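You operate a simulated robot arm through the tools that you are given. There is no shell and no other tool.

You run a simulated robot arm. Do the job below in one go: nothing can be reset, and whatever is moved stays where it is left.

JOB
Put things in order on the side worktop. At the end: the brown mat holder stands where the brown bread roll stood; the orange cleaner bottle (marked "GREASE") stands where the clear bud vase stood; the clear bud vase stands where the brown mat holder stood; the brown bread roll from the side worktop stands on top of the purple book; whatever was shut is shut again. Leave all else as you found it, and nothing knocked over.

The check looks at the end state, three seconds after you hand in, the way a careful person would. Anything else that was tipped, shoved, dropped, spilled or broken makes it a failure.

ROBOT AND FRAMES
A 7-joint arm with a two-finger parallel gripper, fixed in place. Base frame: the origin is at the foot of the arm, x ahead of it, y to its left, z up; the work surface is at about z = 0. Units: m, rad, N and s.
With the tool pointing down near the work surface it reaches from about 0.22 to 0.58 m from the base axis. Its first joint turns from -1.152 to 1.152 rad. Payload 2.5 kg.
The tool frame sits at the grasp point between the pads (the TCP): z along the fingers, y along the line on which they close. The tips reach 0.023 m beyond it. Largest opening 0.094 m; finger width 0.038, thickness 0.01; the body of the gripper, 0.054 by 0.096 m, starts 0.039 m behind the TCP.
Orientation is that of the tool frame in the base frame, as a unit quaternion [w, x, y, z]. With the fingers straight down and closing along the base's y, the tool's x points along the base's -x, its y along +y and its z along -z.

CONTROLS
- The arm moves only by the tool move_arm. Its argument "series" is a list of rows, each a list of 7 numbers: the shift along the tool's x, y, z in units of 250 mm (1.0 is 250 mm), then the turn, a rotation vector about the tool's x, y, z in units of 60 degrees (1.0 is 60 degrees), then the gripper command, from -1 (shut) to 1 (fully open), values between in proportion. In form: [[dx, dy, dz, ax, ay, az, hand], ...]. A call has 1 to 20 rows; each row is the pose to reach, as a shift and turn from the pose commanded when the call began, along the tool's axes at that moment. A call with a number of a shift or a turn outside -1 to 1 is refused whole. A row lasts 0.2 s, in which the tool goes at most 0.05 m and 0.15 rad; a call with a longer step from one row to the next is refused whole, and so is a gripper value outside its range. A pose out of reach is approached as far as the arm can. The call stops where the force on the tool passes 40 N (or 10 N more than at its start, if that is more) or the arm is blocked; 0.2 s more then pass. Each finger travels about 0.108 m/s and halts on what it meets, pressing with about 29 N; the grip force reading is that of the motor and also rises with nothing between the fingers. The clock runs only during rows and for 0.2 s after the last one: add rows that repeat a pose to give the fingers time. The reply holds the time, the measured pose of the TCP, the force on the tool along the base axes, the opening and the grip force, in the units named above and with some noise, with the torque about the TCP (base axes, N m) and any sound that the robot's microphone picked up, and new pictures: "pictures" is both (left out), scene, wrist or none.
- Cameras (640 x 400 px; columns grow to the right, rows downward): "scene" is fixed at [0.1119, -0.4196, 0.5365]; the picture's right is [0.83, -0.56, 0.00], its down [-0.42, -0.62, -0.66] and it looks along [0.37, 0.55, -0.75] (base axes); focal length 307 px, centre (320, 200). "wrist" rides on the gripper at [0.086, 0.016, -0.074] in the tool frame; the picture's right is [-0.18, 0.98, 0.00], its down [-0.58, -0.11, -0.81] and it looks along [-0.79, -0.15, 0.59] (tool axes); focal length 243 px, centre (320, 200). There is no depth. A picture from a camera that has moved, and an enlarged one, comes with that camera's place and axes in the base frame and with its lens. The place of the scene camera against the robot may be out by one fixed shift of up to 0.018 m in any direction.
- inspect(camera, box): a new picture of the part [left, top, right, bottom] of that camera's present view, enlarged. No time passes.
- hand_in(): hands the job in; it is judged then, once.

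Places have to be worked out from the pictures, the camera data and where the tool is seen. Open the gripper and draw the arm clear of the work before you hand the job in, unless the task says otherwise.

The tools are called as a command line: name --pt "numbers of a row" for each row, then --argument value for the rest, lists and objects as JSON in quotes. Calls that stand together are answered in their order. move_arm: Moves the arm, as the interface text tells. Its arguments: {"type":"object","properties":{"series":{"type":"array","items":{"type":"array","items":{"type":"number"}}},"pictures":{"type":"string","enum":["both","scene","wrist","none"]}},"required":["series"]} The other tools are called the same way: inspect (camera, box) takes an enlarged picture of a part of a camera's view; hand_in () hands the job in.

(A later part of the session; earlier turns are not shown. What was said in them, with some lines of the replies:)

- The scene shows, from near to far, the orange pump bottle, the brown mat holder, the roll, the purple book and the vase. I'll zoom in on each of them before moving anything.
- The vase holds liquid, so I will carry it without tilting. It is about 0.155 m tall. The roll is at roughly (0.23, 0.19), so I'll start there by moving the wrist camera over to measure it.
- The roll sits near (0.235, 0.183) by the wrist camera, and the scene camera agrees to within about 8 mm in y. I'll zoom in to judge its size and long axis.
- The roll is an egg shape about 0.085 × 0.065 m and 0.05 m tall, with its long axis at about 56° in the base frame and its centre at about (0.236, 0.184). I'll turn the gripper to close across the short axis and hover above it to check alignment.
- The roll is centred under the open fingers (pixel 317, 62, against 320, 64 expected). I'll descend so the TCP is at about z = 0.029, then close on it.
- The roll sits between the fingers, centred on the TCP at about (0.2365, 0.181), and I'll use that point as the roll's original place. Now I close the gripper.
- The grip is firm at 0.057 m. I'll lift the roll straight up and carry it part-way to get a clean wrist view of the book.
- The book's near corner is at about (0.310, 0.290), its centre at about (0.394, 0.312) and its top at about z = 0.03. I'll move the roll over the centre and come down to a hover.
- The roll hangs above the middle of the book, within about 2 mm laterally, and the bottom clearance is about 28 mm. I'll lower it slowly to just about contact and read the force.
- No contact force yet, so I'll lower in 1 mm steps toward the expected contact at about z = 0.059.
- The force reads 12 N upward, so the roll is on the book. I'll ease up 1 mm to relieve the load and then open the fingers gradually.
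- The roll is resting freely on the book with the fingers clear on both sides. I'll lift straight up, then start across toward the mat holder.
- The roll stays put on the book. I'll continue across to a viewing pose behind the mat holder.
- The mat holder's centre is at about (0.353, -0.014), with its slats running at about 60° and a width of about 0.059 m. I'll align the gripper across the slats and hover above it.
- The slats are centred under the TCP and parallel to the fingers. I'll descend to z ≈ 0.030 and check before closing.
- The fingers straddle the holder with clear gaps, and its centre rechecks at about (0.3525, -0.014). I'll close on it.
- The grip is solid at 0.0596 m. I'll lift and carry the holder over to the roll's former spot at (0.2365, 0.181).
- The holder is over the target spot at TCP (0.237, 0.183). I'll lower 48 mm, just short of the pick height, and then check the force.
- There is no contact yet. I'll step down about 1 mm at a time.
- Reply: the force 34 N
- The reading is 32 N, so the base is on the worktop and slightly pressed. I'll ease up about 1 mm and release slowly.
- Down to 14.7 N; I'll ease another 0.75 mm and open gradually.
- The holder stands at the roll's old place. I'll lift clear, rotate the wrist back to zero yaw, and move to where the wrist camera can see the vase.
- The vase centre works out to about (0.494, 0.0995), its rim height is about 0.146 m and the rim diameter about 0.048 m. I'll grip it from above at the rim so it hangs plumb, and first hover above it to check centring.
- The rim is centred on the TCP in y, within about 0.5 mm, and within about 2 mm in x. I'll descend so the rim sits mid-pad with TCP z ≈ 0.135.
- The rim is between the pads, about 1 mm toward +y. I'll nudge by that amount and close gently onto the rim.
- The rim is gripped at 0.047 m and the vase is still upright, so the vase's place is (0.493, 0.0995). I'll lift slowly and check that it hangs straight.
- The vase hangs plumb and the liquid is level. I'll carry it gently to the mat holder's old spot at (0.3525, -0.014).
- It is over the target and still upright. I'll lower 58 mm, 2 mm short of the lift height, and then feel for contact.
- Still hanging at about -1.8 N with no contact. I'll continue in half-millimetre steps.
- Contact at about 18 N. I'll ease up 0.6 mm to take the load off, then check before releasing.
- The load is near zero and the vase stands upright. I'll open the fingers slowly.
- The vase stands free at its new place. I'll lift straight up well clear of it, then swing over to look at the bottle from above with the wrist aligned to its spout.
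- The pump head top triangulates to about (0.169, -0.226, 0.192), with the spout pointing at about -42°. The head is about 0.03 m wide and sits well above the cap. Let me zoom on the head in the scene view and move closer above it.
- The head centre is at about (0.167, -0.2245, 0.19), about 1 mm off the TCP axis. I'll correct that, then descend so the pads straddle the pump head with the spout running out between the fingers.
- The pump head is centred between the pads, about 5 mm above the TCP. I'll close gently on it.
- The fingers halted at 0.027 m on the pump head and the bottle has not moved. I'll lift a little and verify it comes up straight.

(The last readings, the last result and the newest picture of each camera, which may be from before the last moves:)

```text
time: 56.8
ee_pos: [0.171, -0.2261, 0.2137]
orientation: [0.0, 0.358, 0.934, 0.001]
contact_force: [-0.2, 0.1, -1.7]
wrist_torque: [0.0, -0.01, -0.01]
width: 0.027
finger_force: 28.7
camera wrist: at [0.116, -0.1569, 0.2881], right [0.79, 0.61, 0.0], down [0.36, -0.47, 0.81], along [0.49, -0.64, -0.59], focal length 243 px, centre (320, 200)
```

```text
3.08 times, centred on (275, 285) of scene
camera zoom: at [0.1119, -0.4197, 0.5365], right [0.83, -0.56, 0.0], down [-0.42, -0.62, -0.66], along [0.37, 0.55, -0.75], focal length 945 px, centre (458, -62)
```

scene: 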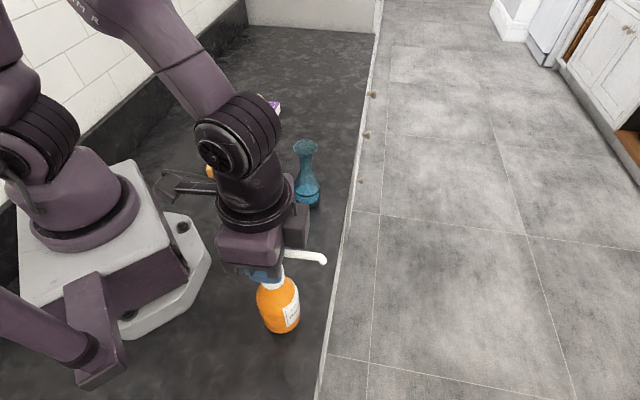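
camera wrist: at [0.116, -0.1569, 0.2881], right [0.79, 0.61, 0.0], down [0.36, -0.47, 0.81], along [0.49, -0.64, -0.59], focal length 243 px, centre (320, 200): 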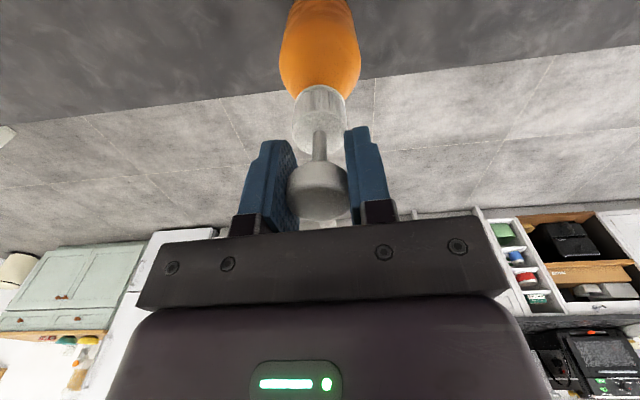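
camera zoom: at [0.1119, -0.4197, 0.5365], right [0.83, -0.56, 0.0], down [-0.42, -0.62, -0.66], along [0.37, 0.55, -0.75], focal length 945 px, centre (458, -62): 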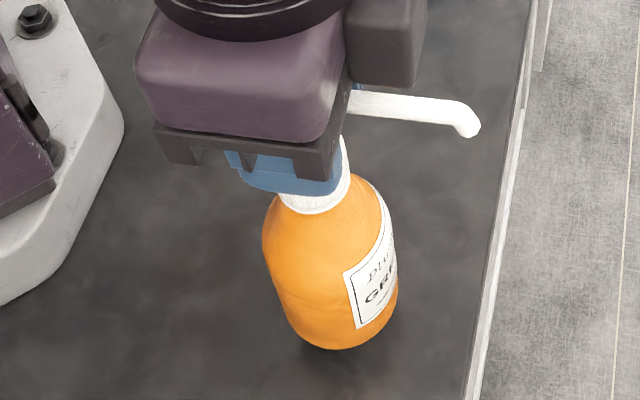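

The bottle hangs upright, weighing about 1.7 N. The straight line to the goal would cross the vase, so I'll detour around it on the outer side, first toward (0.42, -0.16).

move_arm --pt "-0.011 0.017 -0.01 0 0 0 -1" --pt "-0.04 0.061 -0.02 0 0 0 -1" --pt "-0.085 0.13 -0.025 0 0 0 -1" --pt "-0.141 0.216 -0.025 0 0 0 -1" --pt "-0.198 0.303 -0.025 0 0 0 -1" --pt "-0.254 0.389 -0.025 0 0 0 -1" --pt "-0.311 0.476 -0.025 0 0 0 -1" --pt "-0.367 0.562 -0.025 0 0 0 -1" --pt "-0.424 0.649 -0.025 0 0 0 -1" --pt "-0.48 0.735 -0.025 0 0 0 -1" --pt "-0.525 0.804 -0.025 0 0 0 -1" --pt "-0.554 0.848 -0.025 0 0 0 -1" --pt "-0.565 0.865 -0.025 0 0 0 -1" --pt "-0.565 0.865 -0.025 0 0 0 -1" --pictures "both"

inspect --camera "scene" --box '[240, 120, 440, 300]'

```text
time: 59.8
ee_pos: [0.42, -0.1604, 0.2207]
orientation: [0.0, 0.357, 0.934, 0.001]
contact_force: [-0.2, -0.1, -1.8]
wrist_torque: [0.01, -0.01, -0.03]
width: 0.0271
finger_force: 29.1
camera wrist: at [0.3662, -0.0908, 0.2939], right [0.79, 0.61, 0.0], down [0.36, -0.47, 0.81], along [0.49, -0.64, -0.59], focal length 243 px, centre (320, 200)
```

scene: 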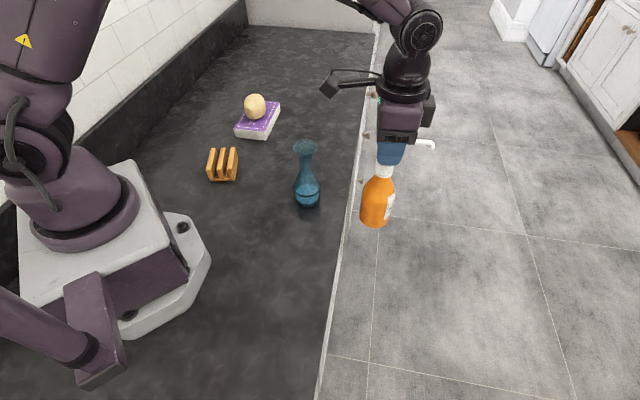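
wrist: 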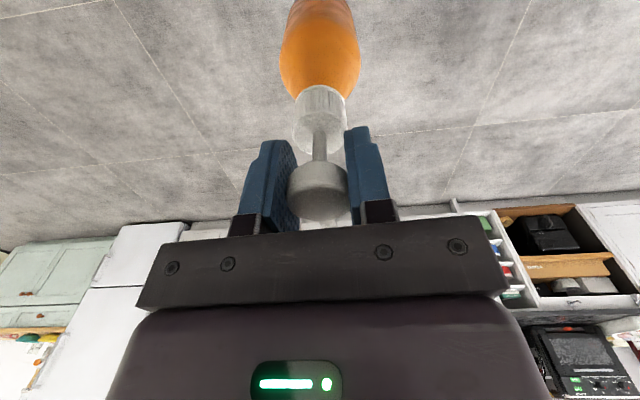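

```text
2.22 times, centred on (340, 210) of scene
camera zoom: at [0.1119, -0.4196, 0.5365], right [0.83, -0.56, 0.0], down [-0.42, -0.62, -0.66], along [0.37, 0.55, -0.75], focal length 683 px, centre (276, 178)
```

zoom: 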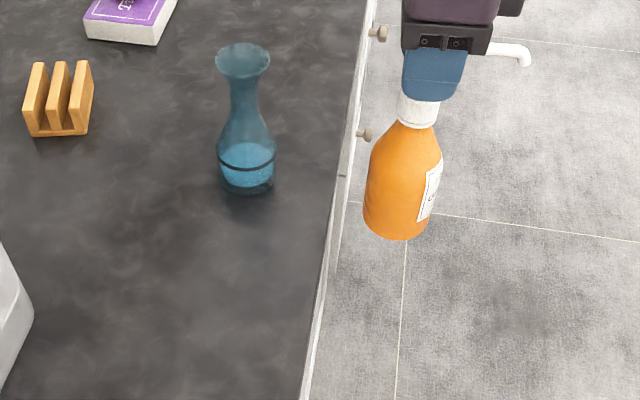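

The bottle remains upright and clear of the vase. Next I'll go via (0.51, 0.0) to above the vase's old place at (0.4935, 0.0995).

move_arm --pt "0.008 0.036 0 0 0 0 -1" --pt "0.024 0.107 0 0 0 0 -1" --pt "0.044 0.2 0 0 0 0 -1" --pt "0.066 0.3 0 0 0 0 -1" --pt "0.088 0.4 0 0 0 0 -1" --pt "0.112 0.5 0 0 0 0 -1" --pt "0.14 0.6 0 0 0 0 -1" --pt "0.18 0.69 0 0 0 0 -1" --pt "0.24 0.77 0 0 0 0 -1" --pt "0.31 0.837 0 0 0 0 -1" --pt "0.38 0.893 0 0 0 0 -1" --pt "0.435 0.938 0 0 0 0 -1" --pt "0.465 0.962 0 0 0 0 -1" --pt "0.474 0.969 0 0 0 0 -1" --pt "0.474 0.969 0 0 0 0 -1" --pictures "both"

inspect --camera "scene" --box '[260, 40, 420, 160]'

inspect --camera "wrist" --box '[200, 0, 440, 240]'

```text
time: 63.0
ee_pos: [0.4929, 0.0983, 0.221]
orientation: [0.0, 0.358, 0.934, 0.0]
contact_force: [-0.4, -0.4, -2.5]
wrist_torque: [0.04, 0.03, -0.01]
width: 0.0267
finger_force: 29.3
camera wrist: at [0.4381, 0.169, 0.2939], right [0.79, 0.61, 0.0], down [0.36, -0.47, 0.81], along [0.49, -0.64, -0.59], focal length 243 px, centre (320, 200)
```

scene: 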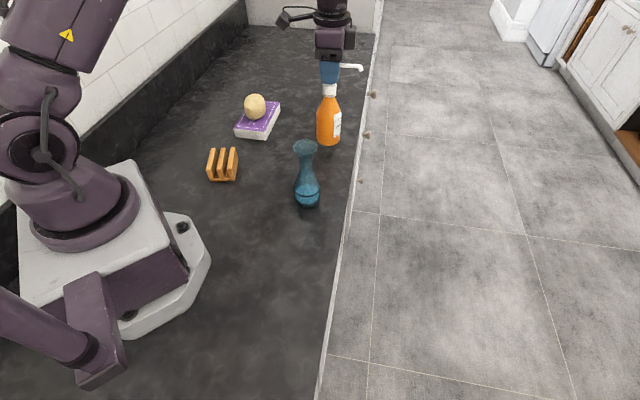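
wrist: 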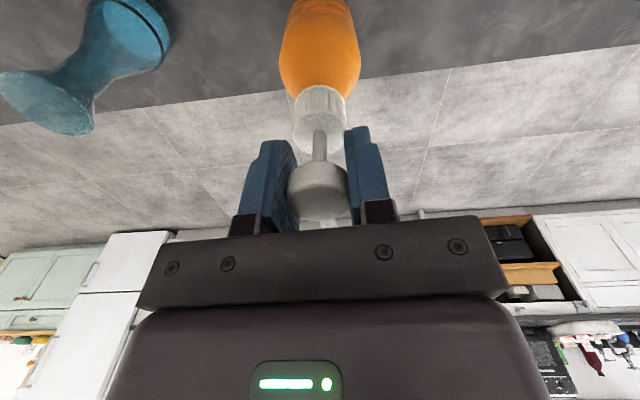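

```text
3.33 times, centred on (340, 100) of scene
camera zoom: at [0.1119, -0.4196, 0.5365], right [0.83, -0.56, 0.0], down [-0.42, -0.62, -0.66], along [0.37, 0.55, -0.75], focal length 1024 px, centre (253, 533)
```

zoom: 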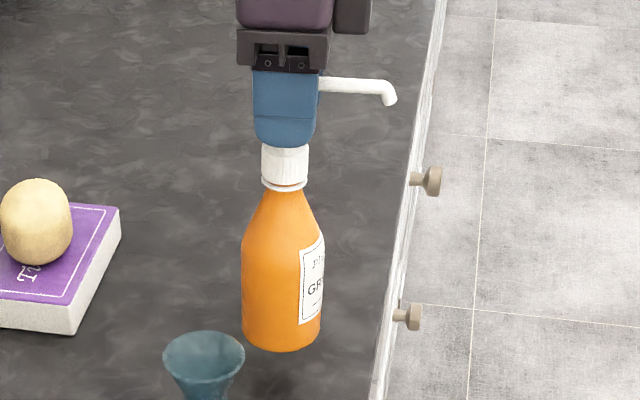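

```text
1.67 times, centred on (320, 120) of wrist
camera zoom: at [0.4381, 0.169, 0.2939], right [0.79, 0.61, 0.0], down [0.36, -0.47, 0.81], along [0.49, -0.64, -0.59], focal length 404 px, centre (320, 333)
```

zoom: 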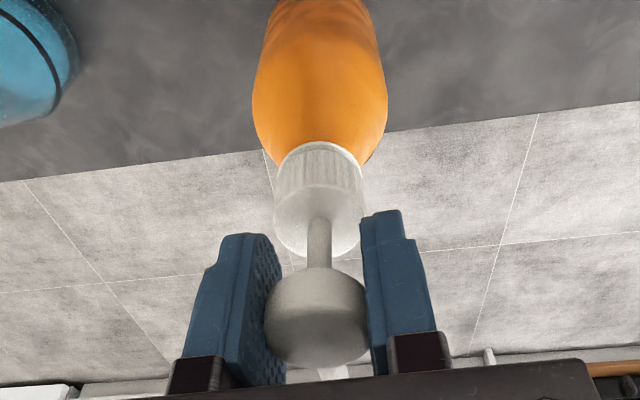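

The bottle is above the target and upright. I'll lower 34 mm, about 2 mm short of the floor contact height, then step down by fractions of a millimetre.

move_arm --pt "0 0 0.02 0 0 0 -1" --pt "0 0 0.05 0 0 0 -1" --pt "0 0 0.085 0 0 0 -1" --pt "0 0 0.115 0 0 0 -1" --pt "0 0 0.13 0 0 0 -1" --pt "0 0 0.136 0 0 0 -1" --pt "0 0 0.136 0 0 0 -1" --pictures "none"

move_arm --pt "0 0 0.002 0 0 0 -1" --pt "0 0 0.004 0 0 0 -1" --pt "0 0 0.004 0 0 0 -1" --pictures "none"

```text
time: 64.6
ee_pos: [0.4929, 0.0985, 0.1873]
orientation: [0.0, 0.358, 0.934, 0.0]
contact_force: [0.6, -0.1, -2.6]
wrist_torque: [0.01, -0.02, 0.01]
width: 0.0269
finger_force: 29.0
```

```text
time: 65.4
ee_pos: [0.4924, 0.0993, 0.186]
orientation: [0.0, 0.359, 0.934, 0.0]
contact_force: [-0.8, 0.9, -3.2]
wrist_torque: [-0.01, 0.0, -0.02]
width: 0.0271
finger_force: 28.9
```

No contact yet. I'll continue stepping down.

move_arm --pt "0 0 0.002 0 0 0 -1" --pt "0 0 0.004 0 0 0 -1" --pt "0 0 0.004 0 0 0 -1" --pictures "none"

```text
time: 66.2
ee_pos: [0.4932, 0.0996, 0.1855]
orientation: [0.0, 0.357, 0.934, 0.0]
contact_force: [0.5, -0.3, -2.4]
wrist_torque: [-0.02, 0.0, -0.01]
width: 0.027
finger_force: 28.5
```

Still hanging free at -2.4 N; I'll go down another millimetre or so in small steps.

move_arm --pt "0 0 0.002 0 0 0 -1" --pt "0 0 0.003 0 0 0 -1" --pt "0 0 0.003 0 0 0 -1" --pictures "none"

```text
time: 67.0
ee_pos: [0.4924, 0.0993, 0.1853]
orientation: [0.0, 0.357, 0.934, 0.0]
contact_force: [-0.9, 0.1, -0.4]
wrist_torque: [0.0, 0.05, 0.03]
width: 0.0271
finger_force: 29.0
```

The load is dropping, so it is just touching. I'll take one more half-millimetre to seat it.

move_arm --pt "0 0 0.001 0 0 0 -1" --pt "0 0 0.002 0 0 0 -1" --pt "0 0 0.002 0 0 0 -1" --pictures "both"

inspect --camera "scene" --box '[260, 40, 420, 160]'

```text
time: 67.8
ee_pos: [0.4934, 0.0985, 0.1836]
orientation: [0.0, 0.357, 0.934, 0.0]
contact_force: [-0.8, 1.2, 1.5]
wrist_torque: [0.09, 0.08, -0.02]
width: 0.0267
finger_force: 29.4
camera wrist: at [0.439, 0.1684, 0.2576], right [0.79, 0.61, 0.0], down [0.36, -0.47, 0.81], along [0.49, -0.64, -0.59], focal length 243 px, centre (320, 200)
```

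scene: 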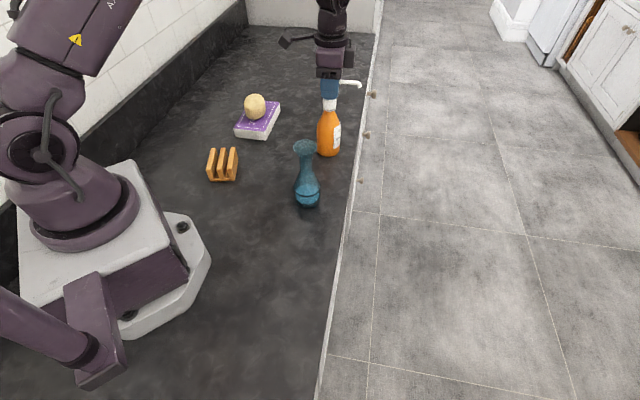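
wrist: 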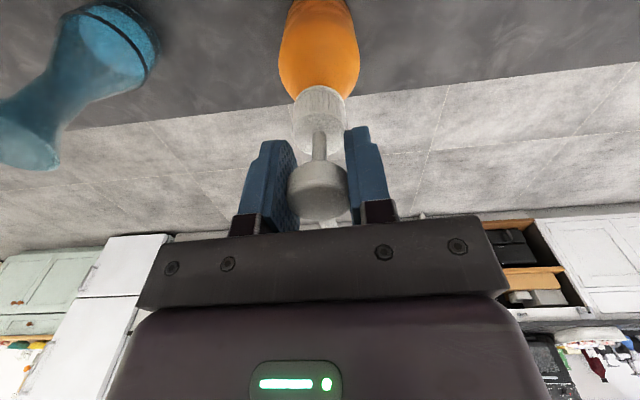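

```text
3.33 times, centred on (340, 100) of scene
camera zoom: at [0.1119, -0.4196, 0.5365], right [0.83, -0.56, 0.0], down [-0.42, -0.62, -0.66], along [0.37, 0.55, -0.75], focal length 1024 px, centre (253, 533)
```

zoom: 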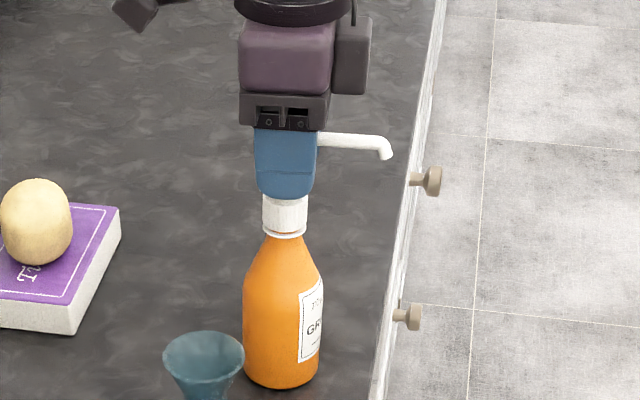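

The bottle is supported (+1.5 N) and its base appears exactly where the vase base was in the scene view. I'll release slowly.

move_arm --pt "0 0 0 0 0 0 -0.42" --pt "0 0 0 0 0 0 -0.38" --pt "0 0 0 0 0 0 -0.3" --pt "0 0 0 0 0 0 -0.15" --pt "0 0 0 0 0 0 0.1" --pt "0 0 0 0 0 0 0.4" --pt "0 0 0 0 0 0 0.7" --pt "0 0 0 0 0 0 1" --pt "0 0 0 0 0 0 1" --pictures "both"

inspect --camera "scene" --box '[260, 40, 420, 160]'

inspect --camera "wrist" --box '[200, 0, 440, 240]'

```text
time: 69.8
ee_pos: [0.4943, 0.0995, 0.1836]
orientation: [0.0, 0.357, 0.934, 0.0]
contact_force: [-0.5, -0.1, -0.3]
wrist_torque: [0.0, 0.01, 0.02]
width: 0.094
finger_force: 0.2
camera wrist: at [0.4389, 0.1684, 0.2576], right [0.79, 0.61, 0.0], down [0.36, -0.47, 0.81], along [0.49, -0.64, -0.59], focal length 243 px, centre (320, 200)
```

scene: 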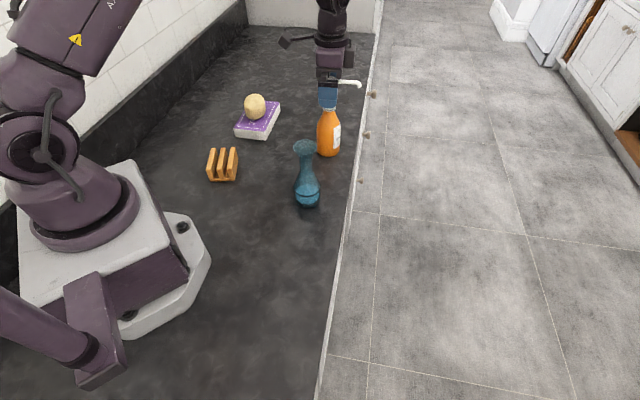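
wrist: 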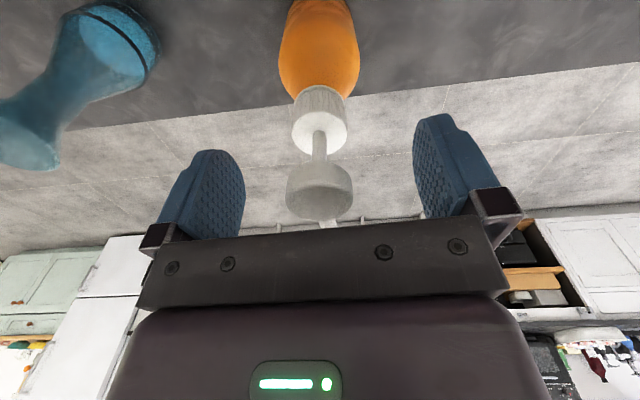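

```text
3.33 times, centred on (340, 100) of scene
camera zoom: at [0.1119, -0.4196, 0.5365], right [0.83, -0.56, 0.0], down [-0.42, -0.62, -0.66], along [0.37, 0.55, -0.75], focal length 1024 px, centre (253, 533)
```

zoom: 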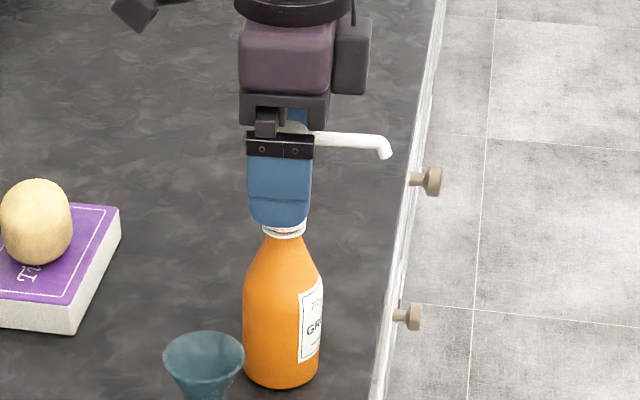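

```text
1.67 times, centred on (320, 120) of wrist
camera zoom: at [0.4389, 0.1684, 0.2576], right [0.79, 0.61, 0.0], down [0.36, -0.47, 0.81], along [0.49, -0.64, -0.59], focal length 404 px, centre (320, 333)
```

zoom: 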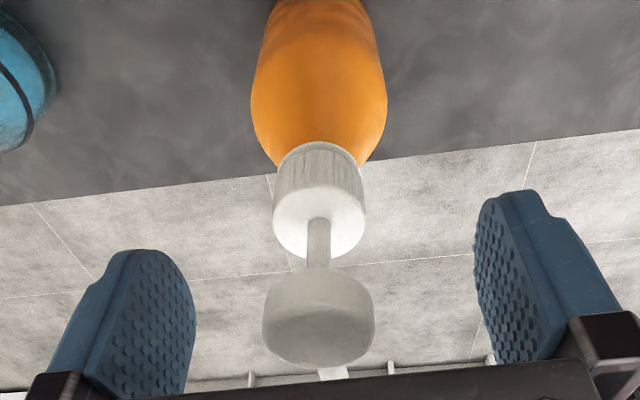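

The bottle stands on its own with clear gaps around the head. I'll lift straight up past it, then draw the arm back toward the base at height.

move_arm --pt "0 0 -0.04 0 0 0 1" --pt "0 0 -0.12 0 0 0 1" --pt "0 0 -0.22 0 0 0 1" --pt "0 0 -0.32 0 0 0 1" --pt "0 0 -0.36 0 0 0 1" --pt "0.03 -0.04 -0.38 0 0 0 1" --pt "0.1 -0.13 -0.4 0 0 0 1" --pt "0.2 -0.26 -0.4 0 0 0 1" --pt "0.3 -0.39 -0.4 0 0 0 1" --pt "0.37 -0.48 -0.4 0 0 0 1" --pt "0.397 -0.516 -0.4 0 0 0 1" --pt "0.397 -0.516 -0.4 0 0 0 1" --pictures "both"

inspect --camera "scene" --box '[190, 70, 370, 220]'

```text
time: 72.4
ee_pos: [0.3338, 0.0715, 0.2844]
orientation: [0.0, 0.357, 0.934, 0.0]
contact_force: [0.4, 1.1, 0.4]
wrist_torque: [0.01, 0.01, 0.0]
width: 0.0941
finger_force: 0.1
camera wrist: at [0.2793, 0.1407, 0.3579], right [0.79, 0.61, 0.0], down [0.36, -0.47, 0.81], along [0.49, -0.64, -0.59], focal length 243 px, centre (320, 200)
```

scene: 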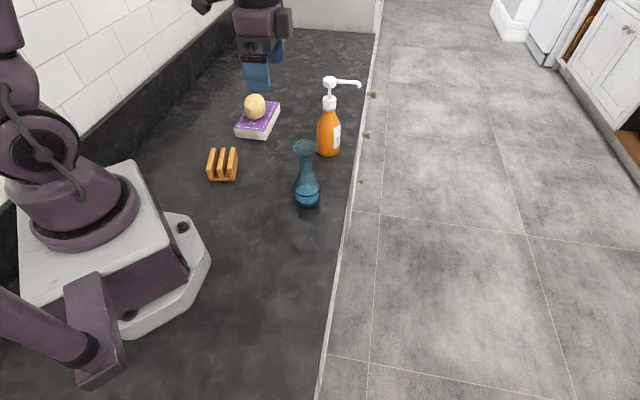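
wrist: 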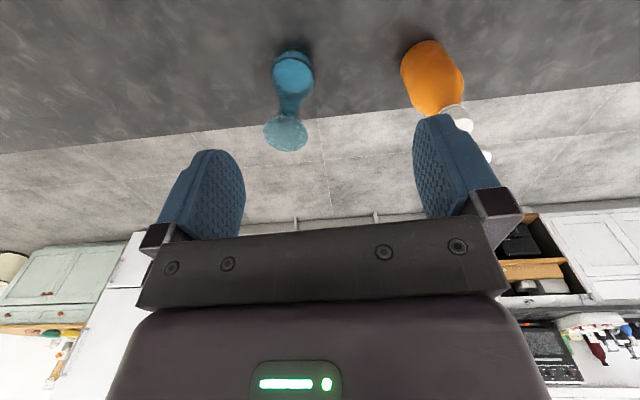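

```text
2.67 times, centred on (280, 145) of scene
camera zoom: at [0.1119, -0.4197, 0.5365], right [0.83, -0.56, 0.0], down [-0.42, -0.62, -0.66], along [0.37, 0.55, -0.75], focal length 819 px, centre (427, 347)
```

zoom: 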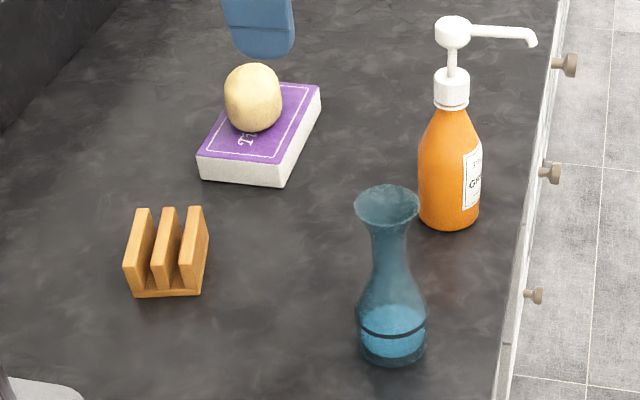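

All four objects stand where they should. The roll is on the book, which hasn't shifted (its corners match the first picture). The holder is at the roll's spot, the vase at the holder's spot and the bottle at the vase's spot. The gripper is open and high above everything, so I'm handing in.

hand_in

```text
The job is handed in.
```

The four objects were moved, and I've handed the job in; I haven't seen a check result. Positions come from the camera and arm readings.

| Object | Now stands | Placement |
|---|---|---|
| Brown bread roll | On top of the purple book | Near the middle; the book has not shifted |
| Brown mat holder | Where the roll stood | Within about 2 mm |
| Clear bud vase | Where the mat holder stood | Within about 2 mm; upright, liquid still in it |
| Orange "GREASE" bottle | Where the vase stood | Within about 2 mm; upright |

I gripped the vase by its rim and the bottle by its pump head.

Nothing was opened, so nothing needed shutting. No object was tipped or dropped. The gripper is open and the arm is clear above the worktop.
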